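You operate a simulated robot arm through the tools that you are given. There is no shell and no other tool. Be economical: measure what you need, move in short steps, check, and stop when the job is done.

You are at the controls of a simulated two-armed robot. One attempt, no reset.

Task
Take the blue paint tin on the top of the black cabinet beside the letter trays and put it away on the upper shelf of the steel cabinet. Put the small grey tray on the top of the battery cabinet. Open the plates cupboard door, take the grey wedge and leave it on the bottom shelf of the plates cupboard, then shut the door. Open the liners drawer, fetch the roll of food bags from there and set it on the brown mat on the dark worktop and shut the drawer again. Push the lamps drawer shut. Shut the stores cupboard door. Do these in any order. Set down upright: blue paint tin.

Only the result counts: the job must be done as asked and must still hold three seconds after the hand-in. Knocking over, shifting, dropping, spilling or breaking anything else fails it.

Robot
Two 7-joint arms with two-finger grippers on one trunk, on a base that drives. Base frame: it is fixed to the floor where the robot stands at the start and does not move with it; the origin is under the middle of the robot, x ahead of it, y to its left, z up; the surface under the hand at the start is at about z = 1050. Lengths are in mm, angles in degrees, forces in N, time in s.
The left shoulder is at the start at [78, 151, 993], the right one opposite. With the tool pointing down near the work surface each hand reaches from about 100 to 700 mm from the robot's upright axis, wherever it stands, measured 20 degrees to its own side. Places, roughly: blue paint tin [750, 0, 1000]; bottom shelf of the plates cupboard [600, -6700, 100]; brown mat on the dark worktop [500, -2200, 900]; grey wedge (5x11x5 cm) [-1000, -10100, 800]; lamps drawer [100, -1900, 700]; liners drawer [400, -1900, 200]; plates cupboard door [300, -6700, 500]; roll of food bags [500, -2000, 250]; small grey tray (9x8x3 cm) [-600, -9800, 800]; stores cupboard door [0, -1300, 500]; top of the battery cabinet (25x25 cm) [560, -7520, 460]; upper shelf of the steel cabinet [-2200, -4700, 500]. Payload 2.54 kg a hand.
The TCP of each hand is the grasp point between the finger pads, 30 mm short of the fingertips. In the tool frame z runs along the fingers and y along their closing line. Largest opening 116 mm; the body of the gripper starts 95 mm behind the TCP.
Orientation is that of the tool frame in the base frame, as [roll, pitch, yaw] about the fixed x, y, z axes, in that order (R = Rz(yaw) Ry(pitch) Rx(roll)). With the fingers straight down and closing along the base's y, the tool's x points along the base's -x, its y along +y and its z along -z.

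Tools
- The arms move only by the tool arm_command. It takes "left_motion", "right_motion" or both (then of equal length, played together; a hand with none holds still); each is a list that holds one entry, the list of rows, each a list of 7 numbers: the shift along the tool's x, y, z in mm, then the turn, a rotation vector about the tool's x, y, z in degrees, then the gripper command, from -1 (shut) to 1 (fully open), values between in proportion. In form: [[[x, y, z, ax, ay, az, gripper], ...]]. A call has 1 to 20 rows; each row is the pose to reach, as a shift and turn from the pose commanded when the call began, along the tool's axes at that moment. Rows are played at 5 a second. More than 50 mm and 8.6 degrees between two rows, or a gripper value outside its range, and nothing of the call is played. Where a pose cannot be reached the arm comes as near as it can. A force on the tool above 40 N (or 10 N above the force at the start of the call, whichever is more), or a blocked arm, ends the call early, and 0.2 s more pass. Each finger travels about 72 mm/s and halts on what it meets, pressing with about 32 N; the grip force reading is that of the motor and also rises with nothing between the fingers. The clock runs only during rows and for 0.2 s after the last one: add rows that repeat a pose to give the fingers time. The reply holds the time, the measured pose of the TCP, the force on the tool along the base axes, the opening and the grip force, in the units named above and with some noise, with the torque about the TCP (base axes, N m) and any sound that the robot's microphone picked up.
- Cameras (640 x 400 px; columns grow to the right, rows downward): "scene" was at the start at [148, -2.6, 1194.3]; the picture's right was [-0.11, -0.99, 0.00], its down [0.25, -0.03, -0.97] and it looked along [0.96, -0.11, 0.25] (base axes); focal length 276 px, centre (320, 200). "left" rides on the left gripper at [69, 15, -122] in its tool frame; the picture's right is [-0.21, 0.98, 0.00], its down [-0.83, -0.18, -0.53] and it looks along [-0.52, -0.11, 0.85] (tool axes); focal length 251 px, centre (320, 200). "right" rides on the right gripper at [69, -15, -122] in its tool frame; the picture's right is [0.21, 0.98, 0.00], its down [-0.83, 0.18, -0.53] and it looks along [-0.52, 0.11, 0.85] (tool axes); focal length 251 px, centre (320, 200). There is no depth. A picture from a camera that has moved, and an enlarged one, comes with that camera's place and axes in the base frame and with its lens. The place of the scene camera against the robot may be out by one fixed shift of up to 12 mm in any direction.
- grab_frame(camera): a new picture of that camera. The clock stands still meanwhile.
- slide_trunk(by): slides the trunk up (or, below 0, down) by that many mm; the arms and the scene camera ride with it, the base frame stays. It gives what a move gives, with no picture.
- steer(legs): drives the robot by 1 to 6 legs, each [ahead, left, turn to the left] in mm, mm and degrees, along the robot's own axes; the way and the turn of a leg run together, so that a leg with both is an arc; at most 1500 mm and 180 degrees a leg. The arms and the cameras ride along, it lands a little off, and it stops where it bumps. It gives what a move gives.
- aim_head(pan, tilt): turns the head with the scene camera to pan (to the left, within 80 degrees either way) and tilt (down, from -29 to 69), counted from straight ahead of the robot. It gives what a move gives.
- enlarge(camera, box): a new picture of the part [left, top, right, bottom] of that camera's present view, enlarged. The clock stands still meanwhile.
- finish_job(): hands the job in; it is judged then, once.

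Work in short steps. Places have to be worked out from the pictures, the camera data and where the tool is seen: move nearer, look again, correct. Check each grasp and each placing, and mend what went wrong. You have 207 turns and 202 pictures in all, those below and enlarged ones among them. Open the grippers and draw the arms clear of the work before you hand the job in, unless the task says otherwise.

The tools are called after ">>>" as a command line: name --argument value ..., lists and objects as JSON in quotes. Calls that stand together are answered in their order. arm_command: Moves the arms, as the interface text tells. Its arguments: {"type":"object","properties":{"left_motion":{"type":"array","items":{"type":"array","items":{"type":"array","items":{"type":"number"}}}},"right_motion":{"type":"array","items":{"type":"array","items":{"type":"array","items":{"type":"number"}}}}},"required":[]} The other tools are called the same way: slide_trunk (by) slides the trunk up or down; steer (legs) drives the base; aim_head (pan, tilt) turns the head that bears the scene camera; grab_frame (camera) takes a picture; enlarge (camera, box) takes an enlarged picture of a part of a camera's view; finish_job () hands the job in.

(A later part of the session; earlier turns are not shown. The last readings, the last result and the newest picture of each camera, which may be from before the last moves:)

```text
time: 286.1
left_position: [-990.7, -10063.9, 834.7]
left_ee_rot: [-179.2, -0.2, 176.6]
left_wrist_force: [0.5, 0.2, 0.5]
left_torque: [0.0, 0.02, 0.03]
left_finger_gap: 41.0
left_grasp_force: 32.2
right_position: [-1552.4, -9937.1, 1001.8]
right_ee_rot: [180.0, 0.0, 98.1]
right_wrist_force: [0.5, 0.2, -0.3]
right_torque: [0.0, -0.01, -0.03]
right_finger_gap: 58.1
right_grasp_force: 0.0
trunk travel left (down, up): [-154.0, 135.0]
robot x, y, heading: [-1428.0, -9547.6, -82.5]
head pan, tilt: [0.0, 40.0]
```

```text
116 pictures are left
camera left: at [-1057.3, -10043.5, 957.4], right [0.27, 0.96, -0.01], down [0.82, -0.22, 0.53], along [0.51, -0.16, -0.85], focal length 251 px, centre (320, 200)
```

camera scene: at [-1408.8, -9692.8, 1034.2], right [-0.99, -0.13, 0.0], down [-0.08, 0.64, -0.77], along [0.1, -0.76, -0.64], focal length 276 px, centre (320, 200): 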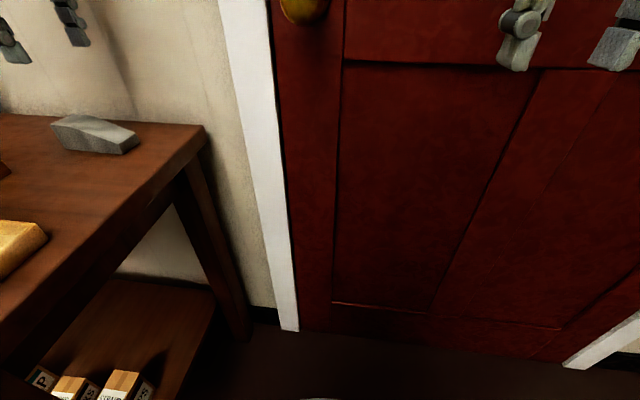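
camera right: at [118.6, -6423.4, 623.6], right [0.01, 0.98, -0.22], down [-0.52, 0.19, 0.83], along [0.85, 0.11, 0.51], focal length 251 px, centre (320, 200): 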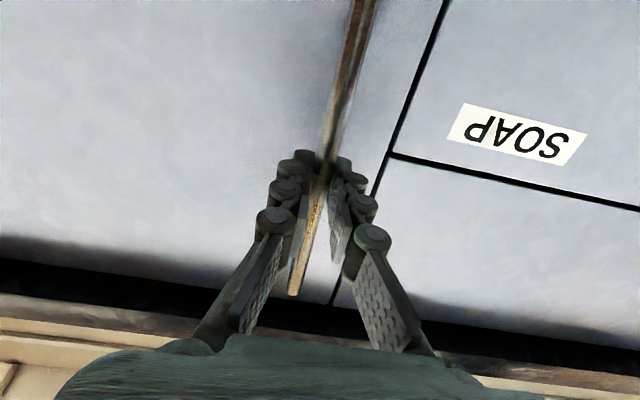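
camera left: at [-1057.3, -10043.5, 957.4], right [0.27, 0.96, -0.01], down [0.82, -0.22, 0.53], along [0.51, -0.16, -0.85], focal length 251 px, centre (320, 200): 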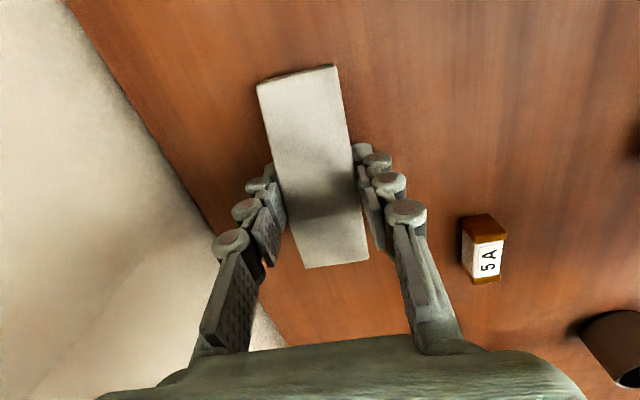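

Wedge gripped (41 mm). Lift straight up, then draw in.

>>> arm_command --left_motion '[[[0, 0, -30, 0, 0, 0, -1], [0, 0, -70, 0, 0, 0, -1], [0, 0, -110, 0, 0, 0, -1], [0, 0, -150, 0, 0, 0, -1], [20, 28, -170, 0, 0, 0, -1], [42, 56, -180, 0, 0, 0, -1], [66, 85, -190, 0, 0, 0, -1], [89, 113, -200, 0, 0, 0, -1], [89, 113, -200, 0, 0, 0, -1]]]'

>>> grab_frame --camera "left"

>>> grab_frame --camera "scene"

```text
time: 288.1
left_position: [-1070.6, -9942.7, 1032.5]
left_ee_rot: [-179.2, -0.3, 176.7]
left_wrist_force: [-0.5, -0.9, -1.0]
left_torque: [-0.02, 0.03, -0.03]
left_finger_gap: 40.9
left_grasp_force: 32.0
right_position: [-1553.0, -9937.9, 1002.4]
right_ee_rot: [-179.9, 0.0, 98.1]
right_wrist_force: [-0.8, 0.3, 0.3]
right_torque: [-0.02, 0.01, 0.02]
right_finger_gap: 58.1
right_grasp_force: 0.0
trunk travel left (down, up): [-154.0, 135.0]
robot x, y, heading: [-1427.7, -9548.9, -82.4]
head pan, tilt: [0.0, 40.0]
```

```text
115 pictures are left
camera left: at [-1137.2, -9922.0, 1154.6], right [0.27, 0.96, -0.01], down [0.82, -0.22, 0.53], along [0.51, -0.15, -0.85], focal length 251 px, centre (320, 200)
```

left: 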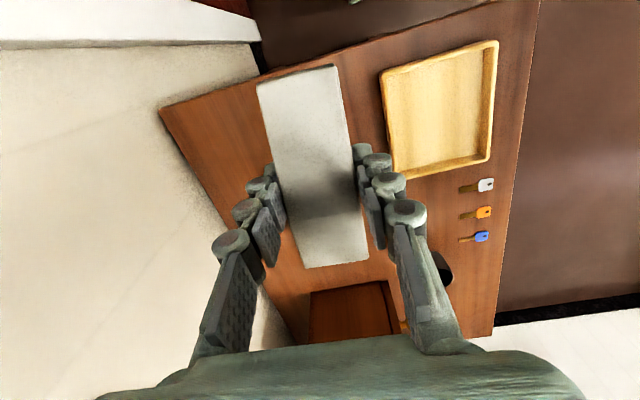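

```text
114 pictures are left
camera scene: at [-1408.8, -9692.8, 1034.2], right [-0.99, -0.13, 0.0], down [-0.08, 0.64, -0.77], along [0.1, -0.76, -0.64], focal length 276 px, centre (320, 200)
```

scene: 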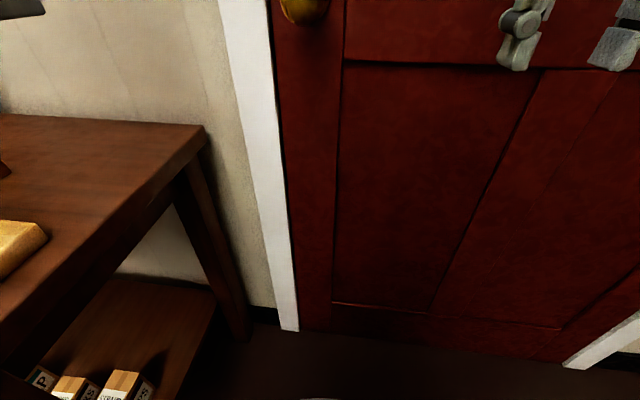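

Drive back to the plates cupboard: back off, turn to heading 0, strafe left.

>>> steer --legs '[[-450, 0, 0], [0, 0, 82.5], [0, 1300, 0], [0, 1300, 0], [600, 0, 0]]'

>>> slide_trunk --by -150

>>> grab_frame --camera "scene"

```text
time: 322.0
left_position: [-432.3, -6211.5, 1031.5]
left_ee_rot: [-179.3, -0.1, -101.9]
left_wrist_force: [-0.3, -0.3, -0.7]
left_torque: [-0.02, -0.03, -0.02]
left_finger_gap: 40.9
left_grasp_force: 32.4
right_position: [-507.8, -6689.0, 1001.8]
right_ee_rot: [-179.9, 0.1, 179.5]
right_wrist_force: [0.0, 0.4, -0.7]
right_torque: [0.03, 0.03, -0.02]
right_finger_gap: 58.0
right_grasp_force: 0.0
trunk travel left (down, up): [-154.0, 135.0]
robot x, y, heading: [-872.3, -6507.2, -1.0]
head pan, tilt: [0.0, 40.0]
```

```text
time: 323.8
left_position: [-431.9, -6211.9, 883.0]
left_ee_rot: [-179.3, -0.2, -101.9]
left_wrist_force: [-0.1, -0.9, 0.2]
left_torque: [0.01, 0.0, 0.02]
left_finger_gap: 41.1
left_grasp_force: 31.8
right_position: [-508.3, -6688.9, 852.6]
right_ee_rot: [-180.0, 0.0, 179.6]
right_wrist_force: [-0.7, 0.1, 0.5]
right_torque: [0.0, 0.01, 0.0]
right_finger_gap: 57.9
right_grasp_force: 0.2
trunk travel left (down, up): [-4.0, 285.0]
robot x, y, heading: [-875.9, -6505.3, -1.0]
head pan, tilt: [0.0, 40.0]
```

```text
113 pictures are left
camera scene: at [-723.6, -6504.0, 884.3], right [-0.02, -1.0, 0.0], down [-0.64, 0.01, -0.77], along [0.77, -0.01, -0.64], focal length 276 px, centre (320, 200)
```

scene: 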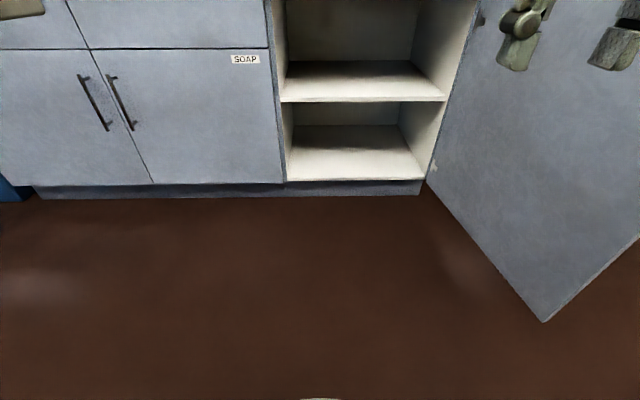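

Shelves are empty: bottom shelf z≈150, middle z≈515. Bring the wedge hand in low, in free space, then tilt it 45° forward.

>>> arm_command --left_motion '[[[17, 0, 41, 0, 0, -1, -1], [34, 1, 82, 0, 0, -2, -1], [51, 1, 123, 0, 0, -3, -1], [68, 2, 165, 0, 0, -4, -1], [85, 2, 206, 0, 0, -5.5, -1], [103, 3, 247, 0, 0, -6.5, -1], [120, 3, 288, 0, 0, -7.5, -1], [137, 4, 330, 0, 0, -8.5, -1], [154, 4, 371, 0, 0, -10, -1], [171, 5, 412, 0, 0, -11, -1], [188, 5, 453, 0, 0, -12, -1], [188, 5, 453, 0, 0, -12, -1]]]'

>>> arm_command --left_motion '[[[0, 0, 0, 7.5, 0, 0, -1], [0, 0, 0, 15, 0, 0, -1], [0, 0, 0, 22.5, 0, 0, -1], [0, 0, 0, 30, 0, 0, -1], [0, 0, 0, 37.5, 0, 0, -1], [0, 0, 0, 45, 0, 0, -1], [0, 0, 0, 45, 0, 0, -1]]]'

>>> grab_frame --camera "scene"

```text
time: 326.4
left_position: [-470.2, -6396.2, 431.4]
left_ee_rot: [-179.3, -0.3, -89.9]
left_wrist_force: [0.0, 1.2, -0.8]
left_torque: [0.02, 0.02, 0.01]
left_finger_gap: 40.7
left_grasp_force: 31.8
right_position: [-508.2, -6688.3, 850.8]
right_ee_rot: [179.9, 0.0, 179.6]
right_wrist_force: [-0.1, 0.3, 0.7]
right_torque: [0.02, -0.01, 0.01]
right_finger_gap: 58.1
right_grasp_force: 0.1
trunk travel left (down, up): [-4.0, 285.0]
robot x, y, heading: [-872.2, -6509.7, -1.2]
head pan, tilt: [0.0, 40.0]
```

```text
time: 328.0
left_position: [-470.3, -6398.0, 429.7]
left_ee_rot: [-134.3, -0.4, -90.0]
left_wrist_force: [1.1, 0.5, -1.6]
left_torque: [0.0, 0.04, -0.01]
left_finger_gap: 41.0
left_grasp_force: 31.6
right_position: [-509.6, -6689.6, 852.0]
right_ee_rot: [180.0, -0.1, 179.6]
right_wrist_force: [0.1, -0.2, 0.1]
right_torque: [0.0, -0.01, 0.01]
right_finger_gap: 58.1
right_grasp_force: 0.1
trunk travel left (down, up): [-4.0, 285.0]
robot x, y, heading: [-876.7, -6509.4, -1.2]
head pan, tilt: [0.0, 40.0]
```

```text
112 pictures are left
camera scene: at [-723.5, -6503.9, 884.1], right [-0.02, -1.0, 0.0], down [-0.64, 0.01, -0.77], along [0.77, -0.01, -0.64], focal length 276 px, centre (320, 200)
```

scene: 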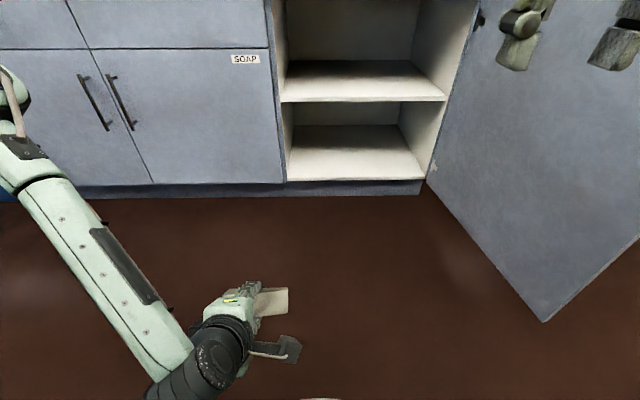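

Tilted placement pose works. Extend forward/lower to z≈300, then drive so the wedge is over the bottom shelf opening (stop short to look).

>>> arm_command --left_motion '[[[0, 8, 39, 0, 0, 0, -1], [0, 15, 78, 0, 0, 0, -1], [0, 23, 117, 0, 0, 0, -1], [0, 30, 155, 0, 0, 0, -1], [0, 30, 155, 0, 0, 0, -1]]]'

>>> steer --legs '[[0, -82, 1.2], [550, 0, 0]]'

>>> grab_frame --camera "scene"

>>> grab_frame --camera "left"

```text
time: 329.2
left_position: [-371.4, -6423.6, 313.8]
left_ee_rot: [-134.9, 0.5, -89.2]
left_wrist_force: [0.4, 0.5, -1.1]
left_torque: [-0.01, 0.04, -0.03]
left_finger_gap: 41.0
left_grasp_force: 31.8
left hand out of reach, approached as far as the arm can: row 2, 3, 4, 5
right_position: [-508.4, -6688.8, 850.4]
right_ee_rot: [-180.0, 0.1, 179.6]
right_wrist_force: [-0.6, 0.4, -0.5]
right_torque: [-0.02, -0.03, 0.01]
right_finger_gap: 58.2
right_grasp_force: 0.1
trunk travel left (down, up): [-4.0, 285.0]
robot x, y, heading: [-876.8, -6508.9, -1.0]
head pan, tilt: [0.0, 40.0]
```

```text
time: 333.4
left_position: [171.3, -6494.3, 314.7]
left_ee_rot: [-135.0, 0.4, -88.0]
left_wrist_force: [1.0, -0.6, -0.2]
left_torque: [-0.01, -0.03, 0.0]
left_finger_gap: 40.8
left_grasp_force: 32.0
right_position: [40.3, -6761.0, 851.2]
right_ee_rot: [180.0, 0.1, -179.2]
right_wrist_force: [0.4, 0.1, 0.1]
right_torque: [-0.04, 0.0, -0.03]
right_finger_gap: 58.0
right_grasp_force: 0.0
trunk travel left (down, up): [-4.0, 285.0]
robot x, y, heading: [-329.7, -6588.2, 0.1]
head pan, tilt: [0.0, 40.0]
```

```text
111 pictures are left
camera scene: at [-177.7, -6581.7, 884.2], right [0.0, -1.0, 0.0], down [-0.64, 0.0, -0.77], along [0.77, 0.0, -0.64], focal length 276 px, centre (320, 200)
```

scene: 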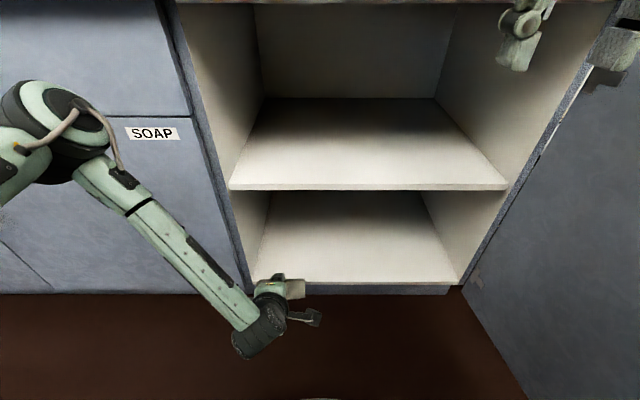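

```text
110 pictures are left
camera left: at [77.6, -6566.8, 390.6], right [-0.7, 0.2, -0.69], down [-0.28, 0.81, 0.51], along [0.66, 0.55, -0.51], focal length 251 px, centre (320, 200)
```

left: 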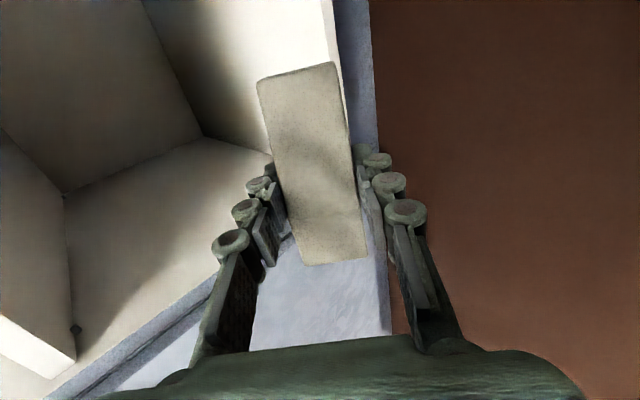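

Reach was limiting there; test the placing pose (closer in and lower, z≈200) here in free space.

>>> arm_command --left_motion '[[[0, 31, 9, 0, 0, 0, -1], [0, 62, 18, 0, 0, 0, -1], [0, 93, 28, 0, 0, 0, -1], [0, 124, 37, 0, 0, 0, -1], [0, 124, 37, 0, 0, 0, -1]]]'

```text
time: 334.8
left_position: [164.5, -6530.3, 240.7]
left_ee_rot: [-131.9, 1.4, -84.6]
left_wrist_force: [0.2, -0.5, -1.1]
left_torque: [-0.02, 0.01, -0.03]
left_finger_gap: 41.1
left_grasp_force: 32.1
left hand out of reach, approached as far as the arm can: row 1, 2, 3, 4, 5
right_position: [40.5, -6761.7, 851.4]
right_ee_rot: [180.0, 0.1, -179.2]
right_wrist_force: [0.4, -0.6, 0.4]
right_torque: [0.02, -0.02, 0.01]
right_finger_gap: 57.8
right_grasp_force: 0.0
trunk travel left (down, up): [-4.0, 285.0]
robot x, y, heading: [-329.0, -6592.5, 0.2]
head pan, tilt: [0.0, 40.0]
stopped in row 5 (left hand): the arm was blocked; the commanded pose is now the measured one
```

Too low for that tilt. Raise slightly and reduce the forward tilt to ~25° from vertical so the wrist stays higher.

>>> arm_command --left_motion '[[[-9, -12, -24, -4, 0, 0, -1], [-18, -24, -48, -9, 0, 0, -1], [-27, -36, -72, -14, 0, 0, -1], [-36, -48, -97, -19, 0, 0, -1], [-36, -48, -97, -23, 0, 0, -1], [-36, -48, -97, -23, 0, 0, -1]]]'

>>> grab_frame --camera "scene"

```text
time: 336.2
left_position: [118.5, -6498.6, 342.3]
left_ee_rot: [-155.2, 1.3, -84.7]
left_wrist_force: [-0.4, 0.2, -1.1]
left_torque: [0.01, 0.03, -0.01]
left_finger_gap: 41.0
left_grasp_force: 31.4
right_position: [39.9, -6760.5, 852.5]
right_ee_rot: [-179.9, 0.0, -179.2]
right_wrist_force: [-1.1, 0.7, -0.2]
right_torque: [0.01, -0.01, -0.01]
right_finger_gap: 58.0
right_grasp_force: 0.0
trunk travel left (down, up): [-4.0, 285.0]
robot x, y, heading: [-329.5, -6585.7, 0.2]
head pan, tilt: [0.0, 40.0]
```

```text
109 pictures are left
camera scene: at [-177.7, -6581.7, 884.2], right [0.0, -1.0, 0.0], down [-0.64, 0.0, -0.77], along [0.77, 0.0, -0.64], focal length 276 px, centre (320, 200)
```

scene: 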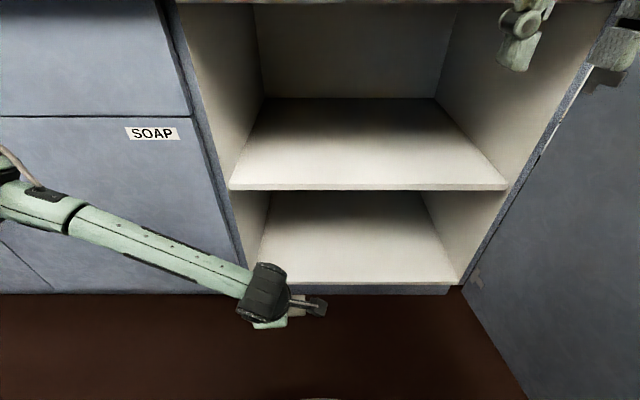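

The forearm would hit the neighbouring door in this yaw. Switch to a straight-ahead hand yaw: raise/untilt, then rotate the wrist ~95° back (in free space).

>>> steer --legs '[[-120, 0, 0]]'

>>> arm_command --left_motion '[[[0, -16, -34, -6, 0, 0, -1], [0, -32, -68, -12, 0, 0, -1], [0, -48, -102, -18, 0, 0, -1], [0, -63, -136, -25, 0, 0, -1], [0, -63, -136, -25, 0, 0, -1]]]'

>>> arm_command --left_motion '[[[-4, 0, 0, 0, 0, 8, -1], [-8, 0, 0, 0, 0, 16, -1], [-12, 0, 0, 0, 0, 24, -1], [-16, 0, 0, 0, 0, 32, -1], [-20, 0, 0, 0, 0, 40, -1], [-24, 0, 0, 0, 0, 48, -1], [-28, 0, 0, 0, 0, 56, -1], [-32, 0, 0, 0, 0, 64, -1], [-36, 0, 0, 0, 0, 72, -1], [-40, 0, 0, 0, 0, 80, -1], [-40, 0, 0, 0, 0, 88, -1], [-40, 0, 0, 0, 0, 95, -1], [-40, 0, 0, 0, 0, 95, -1]]]'

>>> grab_frame --camera "scene"

```text
time: 337.4
left_position: [-1.0, -6498.2, 343.0]
left_ee_rot: [-155.0, 1.3, -84.7]
left_wrist_force: [0.3, -0.5, -1.9]
left_torque: [0.01, 0.01, -0.02]
left_finger_gap: 41.1
left_grasp_force: 31.9
right_position: [-79.4, -6762.6, 852.3]
right_ee_rot: [-180.0, 0.0, -179.2]
right_wrist_force: [0.3, -0.5, 0.2]
right_torque: [0.0, 0.0, -0.01]
right_finger_gap: 57.9
right_grasp_force: 0.1
trunk travel left (down, up): [-4.0, 285.0]
robot x, y, heading: [-450.1, -6589.2, 0.1]
head pan, tilt: [0.0, 40.0]
```

```text
time: 338.6
left_position: [-0.2, -6500.7, 492.6]
left_ee_rot: [180.0, 1.4, -84.7]
left_wrist_force: [0.9, -0.2, -1.0]
left_torque: [0.01, 0.02, 0.0]
left_finger_gap: 40.8
left_grasp_force: 31.8
right_position: [-79.4, -6762.0, 851.9]
right_ee_rot: [-180.0, 0.1, -179.2]
right_wrist_force: [-1.0, -1.0, 0.2]
right_torque: [-0.04, -0.01, -0.02]
right_finger_gap: 58.1
right_grasp_force: 0.0
trunk travel left (down, up): [-4.0, 285.0]
robot x, y, heading: [-449.2, -6589.6, 0.1]
head pan, tilt: [0.0, 40.0]
```

```text
time: 341.4
left_position: [-4.2, -6462.5, 493.6]
left_ee_rot: [178.7, -0.1, -179.8]
left_wrist_force: [0.1, 0.2, -1.0]
left_torque: [-0.01, 0.02, 0.0]
left_finger_gap: 40.8
left_grasp_force: 32.1
right_position: [-78.6, -6761.9, 850.8]
right_ee_rot: [-179.9, 0.1, -179.2]
right_wrist_force: [0.0, 0.6, -0.9]
right_torque: [0.02, 0.01, 0.02]
right_finger_gap: 58.1
right_grasp_force: 0.0
trunk travel left (down, up): [-4.0, 285.0]
robot x, y, heading: [-447.0, -6586.9, 0.4]
head pan, tilt: [0.0, 40.0]
```

```text
108 pictures are left
camera scene: at [-297.7, -6581.9, 884.2], right [0.0, -1.0, 0.0], down [-0.64, 0.0, -0.77], along [0.77, 0.0, -0.64], focal length 276 px, centre (320, 200)
```

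scene: 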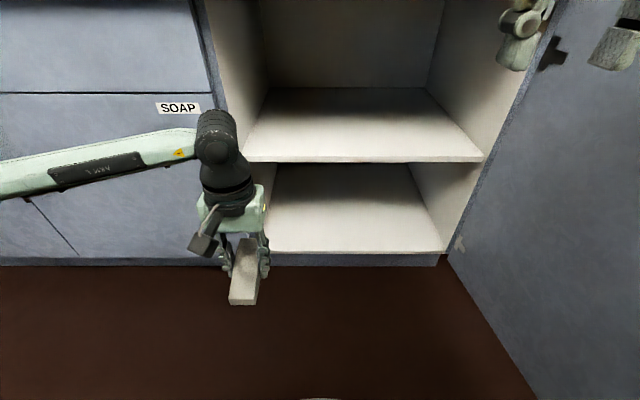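

Forearm now sits level with the hand; tilting the hand 55° (as with the tin) will keep it outside. Tilt and lower here in free space to test reach.

>>> arm_command --left_motion '[[[-6, 0, 20, 0, -8, 0, -1], [-12, 0, 40, 0, -16, 0, -1], [-18, 0, 60, 0, -24, 0, -1], [-24, 0, 80, 0, -32, 0, -1], [-30, 0, 100, 0, -40, 0, -1], [-36, 0, 125, 0, -48, 0, -1], [-42, 0, 150, 0, -55, 0, -1], [-42, 0, 190, 0, -55, 0, -1], [-42, 0, 230, 0, -55, 0, -1], [-42, 0, 260, 0, -55, 0, -1], [-42, 0, 260, 0, -55, 0, -1]]]'

>>> grab_frame --camera "scene"

>>> grab_frame --camera "left"

```text
time: 343.8
left_position: [63.6, -6536.3, 276.6]
left_ee_rot: [174.7, 52.7, 178.7]
left_wrist_force: [0.4, 0.5, -2.2]
left_torque: [0.02, 0.02, 0.0]
left_finger_gap: 40.9
left_grasp_force: 31.7
left hand out of reach, approached as far as the arm can: row 6, 7, 8, 9, 10, 11
right_position: [-78.9, -6761.5, 853.0]
right_ee_rot: [-179.9, -0.1, -179.1]
right_wrist_force: [-0.1, -0.2, -0.1]
right_torque: [-0.02, -0.01, 0.0]
right_finger_gap: 58.3
right_grasp_force: 0.1
trunk travel left (down, up): [-4.0, 285.0]
robot x, y, heading: [-450.3, -6589.1, 0.3]
head pan, tilt: [0.0, 40.0]
```

```text
107 pictures are left
camera scene: at [-297.7, -6581.9, 884.2], right [0.0, -1.0, 0.0], down [-0.64, 0.0, -0.77], along [0.77, 0.0, -0.64], focal length 276 px, centre (320, 200)
```

scene: 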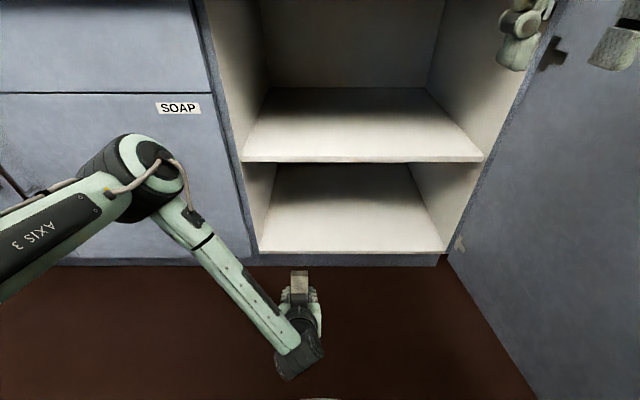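

```text
106 pictures are left
camera left: at [-75.0, -6530.5, 297.0], right [0.08, 0.97, 0.23], down [0.09, -0.23, 0.97], along [0.99, -0.06, -0.1], focal length 251 px, centre (320, 200)
```

left: 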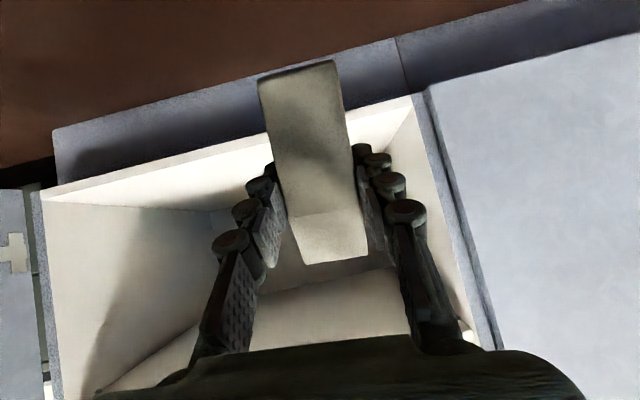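

Elbow would hit the neighbour door at this y. I'll work further right, so first push the open door wider with the right hand (fist, from inside).

>>> arm_command --right_motion '[[[0, 0, 45, 0, 0, 0, -1], [0, 0, 90, 0, 0, 0, -1], [0, 0, 110, 0, 0, 0, -1], [0, -45, 110, 0, 0, 0, -1], [0, -90, 110, 0, 0, 0, -1], [0, -130, 110, 0, 0, 0, -1], [0, -165, 110, 0, 0, 0, -1], [0, -195, 110, 0, 0, 0, -1], [0, -220, 110, 0, 0, 0, -1], [0, -245, 110, 0, 0, 0, -1], [0, -270, 110, 0, 0, 0, -1], [0, -295, 110, 0, 0, 0, -1], [0, -310, 110, 0, 0, 0, -1]]]'

>>> grab_frame --camera "scene"

```text
time: 345.0
left_position: [62.6, -6513.6, 276.0]
left_ee_rot: [176.2, 52.7, -179.0]
left_wrist_force: [-1.5, 1.1, -2.7]
left_torque: [0.0, -0.03, 0.0]
left_finger_gap: 40.8
left_grasp_force: 31.7
right_position: [-73.1, -6753.6, 742.5]
right_ee_rot: [-175.4, -1.1, -165.8]
right_wrist_force: [0.5, 0.4, 0.9]
right_torque: [0.01, 0.02, 0.0]
right_finger_gap: 0.2
right_grasp_force: 28.6
trunk travel left (down, up): [-4.0, 285.0]
robot x, y, heading: [-449.6, -6576.1, 1.4]
head pan, tilt: [0.0, 40.0]
stopped in row 6 (right hand): the arm was blocked; the commanded pose is now the measured one
```

```text
105 pictures are left
camera scene: at [-297.5, -6556.1, 883.2], right [0.02, -1.0, 0.01], down [-0.64, -0.02, -0.77], along [0.77, 0.01, -0.64], focal length 276 px, centre (320, 200)
```

scene: 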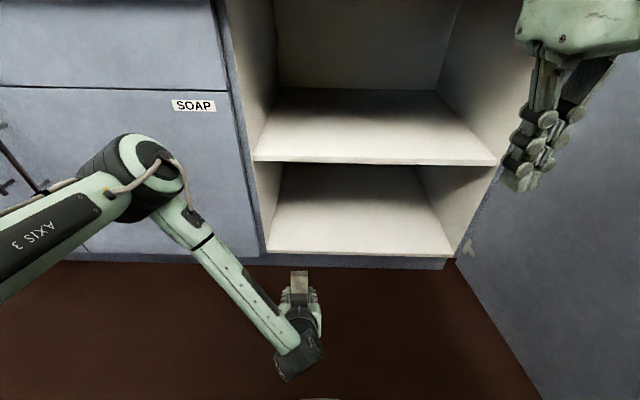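

The door is at its stop (the robot moved instead). New plan: transfer the wedge to the right hand via the battery cabinet top, since the right elbow has room inside the opening. First retract both arms.

>>> arm_command --left_motion '[[[-30, 7, -32, 0, 6.6, 0, -1], [-60, 15, -65, 0, 13, 0, -1], [-91, 22, -97, 0, 20, 0, -1], [-121, 30, -130, 0, 26, 0, -1], [-151, 37, -162, 0, 33, 0, -1], [-181, 45, -195, 0, 40, 0, -1], [-212, 52, -227, 0, 46, 0, -1], [-242, 60, -260, 0, 53, 0, -1], [-242, 60, -260, 0, 53, 0, -1]]]' --right_motion '[[[0, 15, 0, 0, 0, 2, -1], [0, 30, 0, 0, 0, 4, -1], [0, 45, -20, 0, 0, 6, -1], [0, 60, -40, 0, 0, 8, -1], [0, 60, -60, 0, 0, 10, -1], [0, 60, -80, 0, 0, 12, -1], [0, 60, -100, 0, 0, 14, -1], [0, 60, -110, 0, 0, 15, 0], [0, 60, -110, 0, 0, 15, 0]]]'

>>> grab_frame --camera "scene"

```text
time: 347.0
left_position: [3.3, -6481.7, 629.5]
left_ee_rot: [176.8, -0.4, -176.3]
left_wrist_force: [-0.1, 0.0, -1.2]
left_torque: [-0.01, 0.0, 0.02]
left_finger_gap: 40.8
left_grasp_force: 32.0
right_position: [-83.9, -6702.0, 845.6]
right_ee_rot: [-176.3, -0.1, 178.5]
right_wrist_force: [0.0, 0.0, 1.3]
right_torque: [-0.02, 0.02, 0.01]
right_finger_gap: 58.3
right_grasp_force: 0.0
trunk travel left (down, up): [-4.0, 285.0]
robot x, y, heading: [-448.7, -6575.9, 0.8]
head pan, tilt: [0.0, 40.0]
```

```text
104 pictures are left
camera scene: at [-295.9, -6567.7, 884.2], right [0.02, -1.0, 0.0], down [-0.64, -0.01, -0.77], along [0.77, 0.01, -0.64], focal length 276 px, centre (320, 200)
```

scene: 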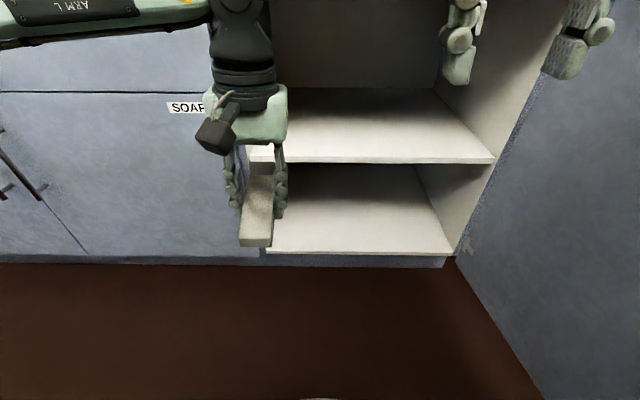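

Drive around the open door to the battery cabinet again, fixing the small wrist tilts.

>>> steer --legs '[[-350, 0, -0.8], [0, -1100, 0], [700, 0, 0]]'

>>> arm_command --left_motion '[[[0, 0, 0, 3.2, 0, 0, -1], [0, 0, 0, 3.2, 0, 0, -1]]]' --right_motion '[[[0, 0, 0, -3.7, 0, 0, 0.4], [0, 0, 0, -3.7, 0, 0, 0.4]]]'

>>> grab_frame --camera "scene"

```text
time: 354.9
left_position: [-343.3, -7066.3, 629.5]
left_ee_rot: [176.2, -0.4, -176.6]
left_wrist_force: [-1.3, 3.1, 0.9]
left_torque: [-0.58, -0.3, -0.02]
left_finger_gap: 41.0
left_grasp_force: 31.9
right_position: [-434.4, -7291.1, 846.5]
right_ee_rot: [-176.3, 0.0, 177.5]
right_wrist_force: [0.6, 0.2, -0.5]
right_torque: [-0.01, 0.0, -0.03]
right_finger_gap: 58.0
right_grasp_force: 0.1
trunk travel left (down, up): [-4.0, 285.0]
robot x, y, heading: [-798.0, -7157.0, -0.2]
head pan, tilt: [0.0, 40.0]
stopped in leg 2: the force on the tool passed its limit at 91 N (the readings are from after the stop); the commanded pose is now the measured one
```

```text
time: 355.5
left_position: [-343.9, -7066.7, 630.5]
left_ee_rot: [179.3, -0.3, -176.7]
left_wrist_force: [-0.5, 0.4, -1.3]
left_torque: [0.0, 0.02, 0.03]
left_finger_gap: 40.8
left_grasp_force: 31.7
right_position: [-434.0, -7291.3, 845.8]
right_ee_rot: [180.0, 0.1, 177.5]
right_wrist_force: [0.8, 0.3, -0.2]
right_torque: [-0.02, 0.01, 0.0]
right_finger_gap: 81.3
right_grasp_force: 0.1
trunk travel left (down, up): [-4.0, 285.0]
robot x, y, heading: [-793.2, -7158.6, -0.3]
head pan, tilt: [0.0, 40.0]
```

```text
103 pictures are left
camera scene: at [-643.7, -7152.5, 884.2], right [0.0, -1.0, 0.0], down [-0.64, 0.0, -0.77], along [0.77, 0.0, -0.64], focal length 276 px, centre (320, 200)
```

scene: 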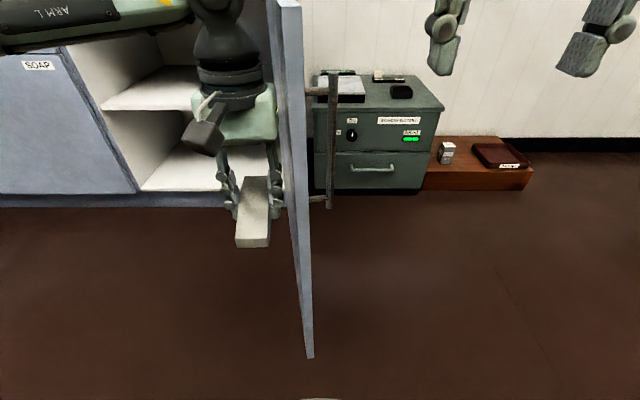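

The wedge hand bumped the open door edge (wedge still held). Back up more before going right.

>>> steer --legs '[[0, 60, 0], [-200, 0, 0], [0, -580, 0], [870, 0, 0]]'

>>> grab_frame --camera "scene"

>>> grab_frame --camera "left"

```text
time: 367.9
left_position: [334.9, -7583.0, 630.2]
left_ee_rot: [179.3, -0.3, -176.3]
left_wrist_force: [0.4, -0.2, -1.5]
left_torque: [-0.01, 0.0, 0.0]
left_finger_gap: 41.1
left_grasp_force: 31.8
right_position: [247.3, -7808.0, 846.5]
right_ee_rot: [-179.9, 0.0, 177.8]
right_wrist_force: [0.1, -0.3, 0.6]
right_torque: [0.04, 0.0, -0.02]
right_finger_gap: 81.2
right_grasp_force: 0.0
trunk travel left (down, up): [-4.0, 285.0]
robot x, y, heading: [-118.5, -7675.4, 0.7]
head pan, tilt: [0.0, 40.0]
```

```text
102 pictures are left
camera scene: at [35.9, -7670.0, 884.2], right [0.0, -1.0, 0.0], down [-0.64, 0.0, -0.77], along [0.77, 0.0, -0.64], focal length 276 px, centre (320, 200)
```

scene: 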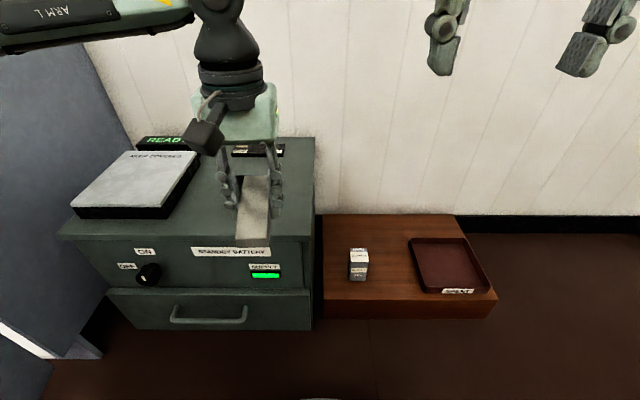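

```text
101 pictures are left
camera left: at [266.9, -7572.9, 753.4], right [0.15, 0.99, 0.01], down [0.84, -0.13, 0.53], along [0.52, -0.07, -0.85], focal length 251 px, centre (320, 200)
```

left: 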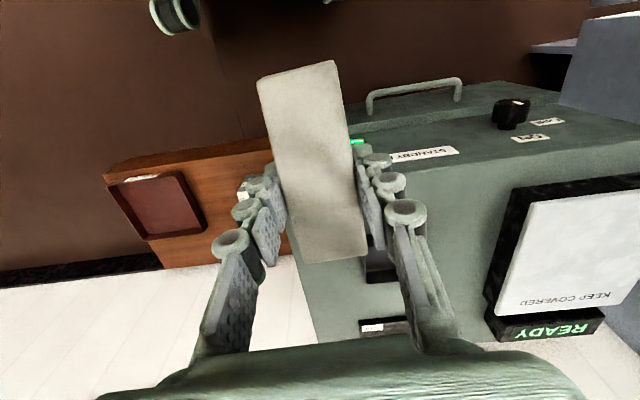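

Place the wedge beside the tray at (492,-7602): move above, then lower to just above contact (≈491).

>>> arm_command --left_motion '[[[-35, -7, 15, 0, 0, 1, -1], [-70, -14, 30, 0, 0, 2, -1], [-110, -21, 45, 0, 0, 3, -1], [-155, -29, 55, 0, 0, 3.7, -1], [-155, -29, 90, 0, 0, 3.7, -1], [-155, -29, 115, 0, 0, 3.7, -1], [-155, -29, 128, 0, 0, 3.7, -1], [-155, -29, 133, 0, 0, 3.7, -1], [-155, -29, 133, 0, 0, 3.7, -1]]]'

>>> grab_frame --camera "scene"

>>> grab_frame --camera "left"

```text
time: 369.9
left_position: [491.3, -7601.5, 497.8]
left_ee_rot: [179.5, -0.3, 180.0]
left_wrist_force: [2.3, 1.0, 11.2]
left_torque: [-0.19, 0.1, -0.03]
left_finger_gap: 40.7
left_grasp_force: 31.9
right_position: [244.9, -7807.0, 847.3]
right_ee_rot: [-180.0, 0.1, 177.8]
right_wrist_force: [-0.6, 0.0, 0.6]
right_torque: [0.01, -0.03, 0.04]
right_finger_gap: 81.1
right_grasp_force: 0.2
trunk travel left (down, up): [-4.0, 285.0]
robot x, y, heading: [-113.4, -7678.9, 0.3]
head pan, tilt: [0.0, 40.0]
```

```text
100 pictures are left
camera scene: at [35.3, -7670.0, 884.5], right [0.0, -1.0, 0.0], down [-0.64, 0.0, -0.77], along [0.77, 0.0, -0.64], focal length 276 px, centre (320, 200)
```

scene: 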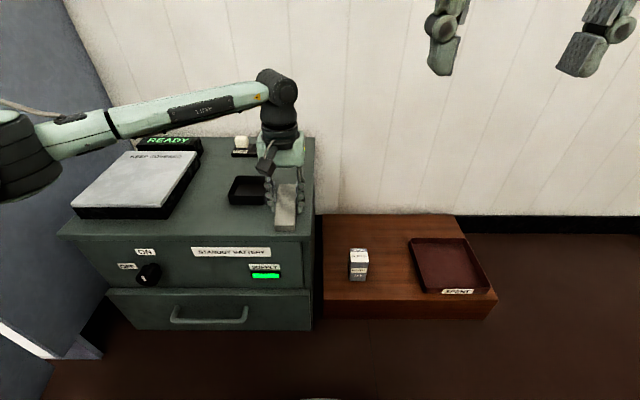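

```text
99 pictures are left
camera left: at [424.0, -7587.2, 620.3], right [0.21, 0.98, 0.01], down [0.83, -0.19, 0.53], along [0.52, -0.11, -0.85], focal length 251 px, centre (320, 200)
```

left: 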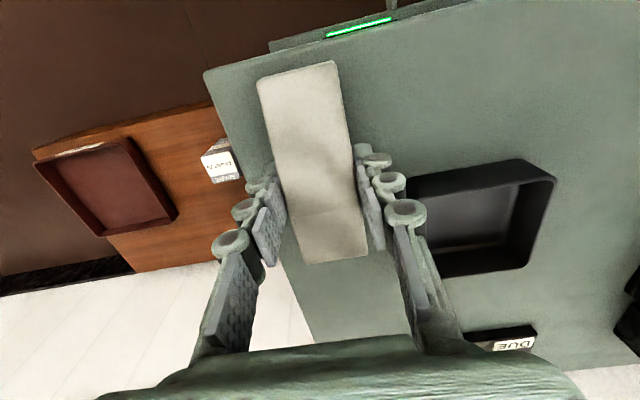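

Contact at z≈498. Open a little, lift straight up and move the left hand aside.

>>> arm_command --left_motion '[[[0, 0, -2, 0, 0, 0, -1], [0, 0, -2, 0, 0, 0, -0.05], [0, 0, -2, 0, 0, 0, -0.05], [0, 0, -20, 0, 0, 0, -0.05], [0, 0, -60, 0, 0, 0, -0.05], [0, 0, -100, 0, 0, 0, 0], [0, 0, -140, 0, 0, 0, 0], [0, 0, -180, 0, 0, 0, 0], [20, 30, -210, 0, 0, 0, 0], [40, 65, -235, 0, 0, 0, 0], [60, 100, -260, 0, 0, 0, 0], [80, 135, -285, 0, 0, 0, 0], [100, 170, -310, 0, 0, 0, 0], [120, 205, -335, 0, 0, 0, 0], [140, 230, -360, 0, 0, 0, 0]]]'

>>> grab_frame --camera "scene"

>>> grab_frame --camera "right"

```text
time: 373.1
left_position: [355.2, -7373.8, 858.9]
left_ee_rot: [179.4, -0.4, -179.9]
left_wrist_force: [0.2, 0.3, -0.5]
left_torque: [-0.01, 0.07, 0.01]
left_finger_gap: 58.0
left_grasp_force: 0.1
right_position: [246.6, -7806.7, 846.2]
right_ee_rot: [-180.0, 0.0, 177.8]
right_wrist_force: [0.4, -0.1, 0.4]
right_torque: [0.0, 0.05, -0.02]
right_finger_gap: 81.2
right_grasp_force: 0.2
trunk travel left (down, up): [-4.0, 285.0]
robot x, y, heading: [-118.0, -7673.2, 0.4]
head pan, tilt: [0.0, 40.0]
```

```text
98 pictures are left
camera scene: at [35.8, -7670.0, 884.2], right [0.0, -1.0, 0.0], down [-0.64, 0.0, -0.77], along [0.77, 0.0, -0.64], focal length 276 px, centre (320, 200)
```

scene: 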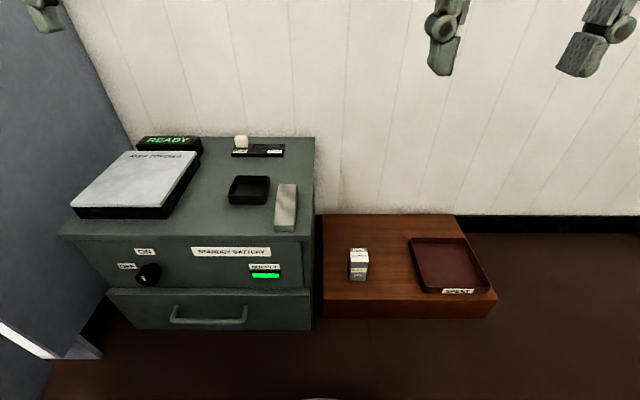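

```text
97 pictures are left
camera right: at [177.7, -7820.5, 967.1], right [-0.18, 0.98, 0.0], down [0.83, 0.15, 0.53], along [0.53, 0.09, -0.85], focal length 251 px, centre (320, 200)
```

right: 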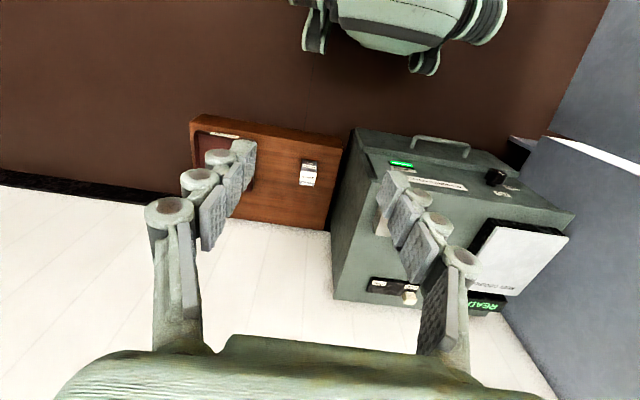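

Wedge sits flat. Now the right hand: go to a pre-grasp pose tilted 30°, opening 62 mm, behind/above the wedge.

>>> arm_command --right_motion '[[[-21, 24, 27, 0, -3.3, 0, 0.07], [-41, 47, 54, 0, -6.7, 0, 0.07], [-62, 71, 81, 0, -10, 0, 0.07], [-82, 95, 108, 0, -13.3, 0, 0.07], [-103, 118, 136, 0, -16.7, -1, 0.07], [-124, 142, 163, 0, -20, -1, 0.07], [-144, 166, 190, 0, -23.3, -1.5, 0.07], [-165, 189, 217, 0, -26.7, -2, 0.07], [-185, 213, 244, 0, -30, -2.2, 0.07], [-185, 213, 244, 0, -30, -2.2, 0.07]]]'

>>> grab_frame --camera "right"

```text
time: 375.3
left_position: [356.4, -7372.3, 858.8]
left_ee_rot: [179.4, -0.4, 180.0]
left_wrist_force: [0.0, -0.2, -0.8]
left_torque: [-0.01, 0.02, 0.01]
left_finger_gap: 58.0
left_grasp_force: 0.1
right_position: [440.0, -7601.6, 602.1]
right_ee_rot: [-179.2, 30.0, -179.7]
right_wrist_force: [0.1, 0.8, -0.5]
right_torque: [0.0, -0.04, 0.05]
right_finger_gap: 62.0
right_grasp_force: 0.0
trunk travel left (down, up): [-4.0, 285.0]
robot x, y, heading: [-116.9, -7677.8, 0.3]
head pan, tilt: [0.0, 40.0]
```

```text
96 pictures are left
camera right: at [320.2, -7616.3, 672.9], right [-0.18, 0.98, -0.12], down [0.45, 0.19, 0.87], along [0.87, 0.11, -0.47], focal length 251 px, centre (320, 200)
```

right: 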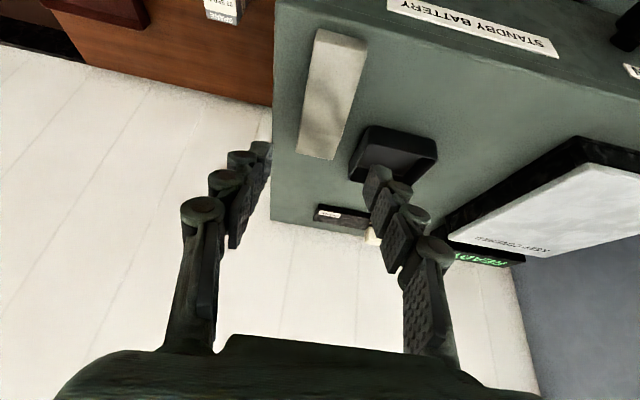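

Aligned. Advance 116 mm along the fingers and grip.

>>> arm_command --right_motion '[[[2, 0, 35, 0, 0, 0, 0.07], [4, 0, 70, 0, 0, 0, 0.07], [6, 0, 100, 0, 0, 0, 0.07], [7, 0, 116, 0, 0, 0, 0.07], [7, 0, 116, 0, 0, 0, 0.07], [7, 0, 116, 0, 0, 0, -1], [7, 0, 116, 0, 0, 0, -1], [7, 0, 116, 0, 0, 0, -1], [7, 0, 116, 0, 0, 0, -1]]]'

>>> grab_frame --camera "right"

```text
time: 377.3
left_position: [356.8, -7372.8, 858.8]
left_ee_rot: [179.4, -0.5, -180.0]
left_wrist_force: [0.6, 0.4, -0.3]
left_torque: [0.04, -0.01, 0.03]
left_finger_gap: 58.1
left_grasp_force: 0.1
right_position: [489.1, -7601.5, 499.7]
right_ee_rot: [-179.3, 30.0, -179.7]
right_wrist_force: [-0.7, 0.5, 0.3]
right_torque: [0.01, 0.0, 0.01]
right_finger_gap: 41.0
right_grasp_force: 32.3
trunk travel left (down, up): [-4.0, 285.0]
robot x, y, heading: [-115.4, -7675.3, 0.2]
head pan, tilt: [0.0, 40.0]
```

```text
95 pictures are left
camera right: at [369.8, -7616.8, 569.4], right [-0.18, 0.98, -0.12], down [0.45, 0.19, 0.87], along [0.87, 0.11, -0.47], focal length 251 px, centre (320, 200)
```

right: 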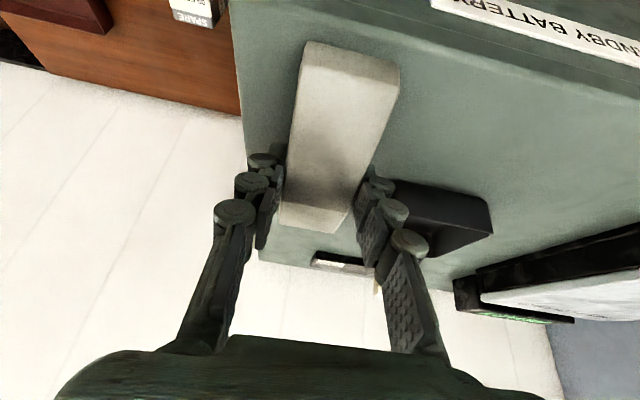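

Gripped flat. Lift and retract towards my right side.

>>> arm_command --right_motion '[[[-19, 0, -33, 0, 0, 0, -1], [-38, 0, -65, 0, 0, 0, -1], [-56, 0, -98, 0, 0, 0, -1], [-75, 0, -130, 0, 0, 0, -1], [-58, -30, -157, 0, 0, 0, -1], [-40, -60, -184, 0, 0, 0, -1], [-22, -90, -211, 0, 0, 0, -1], [-5, -120, -230, 0, 0, 0, -1], [12, -150, -238, 0, 0, 0, -1], [12, -150, -238, 0, 0, 0, -1]]]'

>>> grab_frame --camera "scene"

```text
time: 379.5
left_position: [356.2, -7374.0, 858.8]
left_ee_rot: [179.3, -0.4, -179.9]
left_wrist_force: [-0.1, 0.5, -0.3]
left_torque: [0.0, 0.01, -0.02]
left_finger_gap: 58.1
left_grasp_force: 0.1
right_position: [360.9, -7750.2, 702.0]
right_ee_rot: [-179.4, 30.0, -179.7]
right_wrist_force: [-0.3, 0.2, -0.1]
right_torque: [0.01, 0.02, -0.04]
right_finger_gap: 40.9
right_grasp_force: 32.2
trunk travel left (down, up): [-4.0, 285.0]
robot x, y, heading: [-120.8, -7676.0, -0.1]
head pan, tilt: [0.0, 40.0]
```

```text
94 pictures are left
camera scene: at [35.9, -7670.0, 884.2], right [0.0, -1.0, 0.0], down [-0.64, 0.0, -0.77], along [0.77, 0.0, -0.64], focal length 276 px, centre (320, 200)
```

scene: 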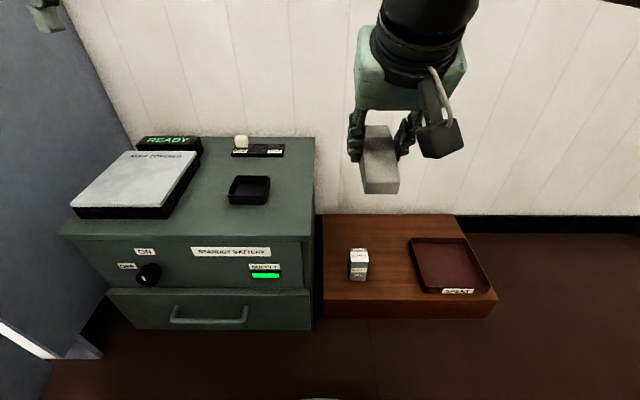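

Drive round the door edge back in front of the opening.

>>> steer --legs '[[-830, 0, 0], [0, 1160, 0], [400, 0, 0]]'

>>> arm_command --right_motion '[[[21, 0, 37, 0, 0, 0, -1], [42, 0, 74, 0, 0, 0, -1], [63, 0, 112, 0, 0, 0, -1], [84, 0, 150, 0, 0, 0, -1], [105, 0, 187, 0, 0, 0, -1], [126, 0, 225, 0, 0, 0, -1], [147, 0, 262, 0, 0, 0, -1], [168, 0, 300, 0, 0, 0, -1], [189, 0, 337, 0, 0, 0, -1], [210, 0, 374, 0, 0, 0, -1], [231, 0, 411, 0, 0, 0, -1], [245, 0, 435, 0, 0, 0, -1], [245, 0, 435, 0, 0, 0, -1]]]'

>>> grab_frame --camera "scene"

```text
time: 397.4
left_position: [-63.0, -6190.1, 858.8]
left_ee_rot: [179.5, -0.4, 179.3]
left_wrist_force: [-0.2, -0.8, 0.2]
left_torque: [0.0, -0.02, 0.02]
left_finger_gap: 58.0
left_grasp_force: 0.0
right_position: [-63.0, -6566.8, 702.5]
right_ee_rot: [-179.3, 30.0, 179.4]
right_wrist_force: [0.0, -0.2, -0.4]
right_torque: [0.02, -0.01, -0.02]
right_finger_gap: 41.0
right_grasp_force: 31.8
trunk travel left (down, up): [-4.0, 285.0]
robot x, y, heading: [-541.0, -6487.3, -0.7]
head pan, tilt: [0.0, 40.0]
```

```text
time: 400.1
left_position: [-63.8, -6189.7, 858.7]
left_ee_rot: [179.4, -0.4, 179.1]
left_wrist_force: [0.4, -0.1, 1.0]
left_torque: [-0.01, -0.01, 0.0]
left_finger_gap: 58.0
left_grasp_force: 0.0
right_position: [-58.3, -6572.5, 202.9]
right_ee_rot: [-179.3, 30.0, 179.4]
right_wrist_force: [0.3, 0.3, -0.9]
right_torque: [0.0, 0.02, -0.01]
right_finger_gap: 40.9
right_grasp_force: 32.4
trunk travel left (down, up): [-4.0, 285.0]
robot x, y, heading: [-533.3, -6487.9, -0.6]
head pan, tilt: [0.0, 40.0]
```

```text
93 pictures are left
camera scene: at [-387.1, -6482.2, 884.2], right [-0.01, -1.0, 0.0], down [-0.64, 0.01, -0.77], along [0.77, -0.01, -0.64], focal length 276 px, centre (320, 200)
```

scene: 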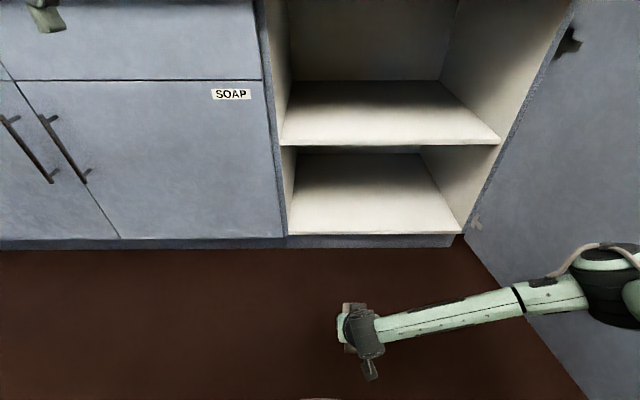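

Reachable, but the bent elbow would foul the middle shelf. Raising the trunk straightens the arm: trunk +95, hand back down 95.

>>> slide_trunk --by 95

>>> arm_command --right_motion '[[[10, 0, 17, 0, 0, 0, -1], [20, 0, 35, 0, 0, 0, -1], [30, 0, 52, 0, 0, 0, -1], [38, 0, 66, 0, 0, 0, -1], [43, 0, 74, 0, 0, 0, -1], [43, 0, 74, 0, 0, 0, -1]]]'

>>> grab_frame --camera "scene"

```text
time: 401.4
left_position: [-62.8, -6191.2, 954.2]
left_ee_rot: [179.4, -0.4, 179.1]
left_wrist_force: [0.5, 1.1, 0.1]
left_torque: [-0.01, -0.01, 0.01]
left_finger_gap: 57.8
left_grasp_force: 0.0
right_position: [-57.1, -6572.1, 299.4]
right_ee_rot: [-179.3, 30.0, 179.7]
right_wrist_force: [0.2, 0.3, -0.3]
right_torque: [0.01, -0.02, 0.01]
right_finger_gap: 41.0
right_grasp_force: 32.0
trunk travel left (down, up): [-99.0, 190.0]
robot x, y, heading: [-544.1, -6486.4, -0.5]
head pan, tilt: [0.0, 40.0]
```

```text
time: 402.8
left_position: [-63.0, -6190.1, 954.4]
left_ee_rot: [179.4, -0.4, 179.3]
left_wrist_force: [0.7, -0.7, 0.3]
left_torque: [-0.02, 0.02, -0.02]
left_finger_gap: 57.9
left_grasp_force: 0.0
right_position: [-58.2, -6573.1, 214.0]
right_ee_rot: [-179.4, 30.1, 179.5]
right_wrist_force: [0.1, 0.2, -1.3]
right_torque: [0.02, -0.01, 0.0]
right_finger_gap: 41.0
right_grasp_force: 32.3
trunk travel left (down, up): [-99.0, 190.0]
robot x, y, heading: [-539.2, -6489.3, -0.6]
head pan, tilt: [0.0, 40.0]
```

```text
92 pictures are left
camera scene: at [-387.1, -6482.2, 979.2], right [-0.01, -1.0, 0.0], down [-0.64, 0.01, -0.77], along [0.77, -0.01, -0.64], focal length 276 px, centre (320, 200)
```

scene: 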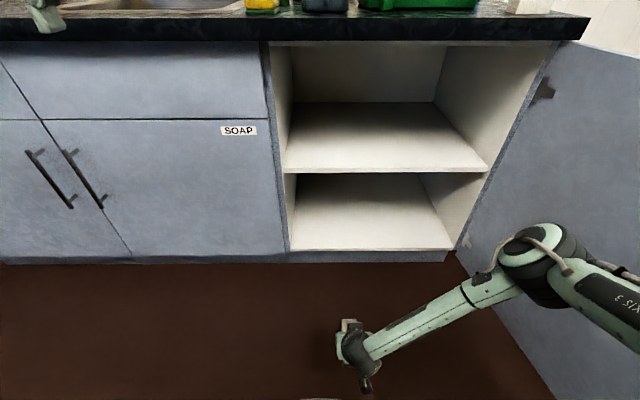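

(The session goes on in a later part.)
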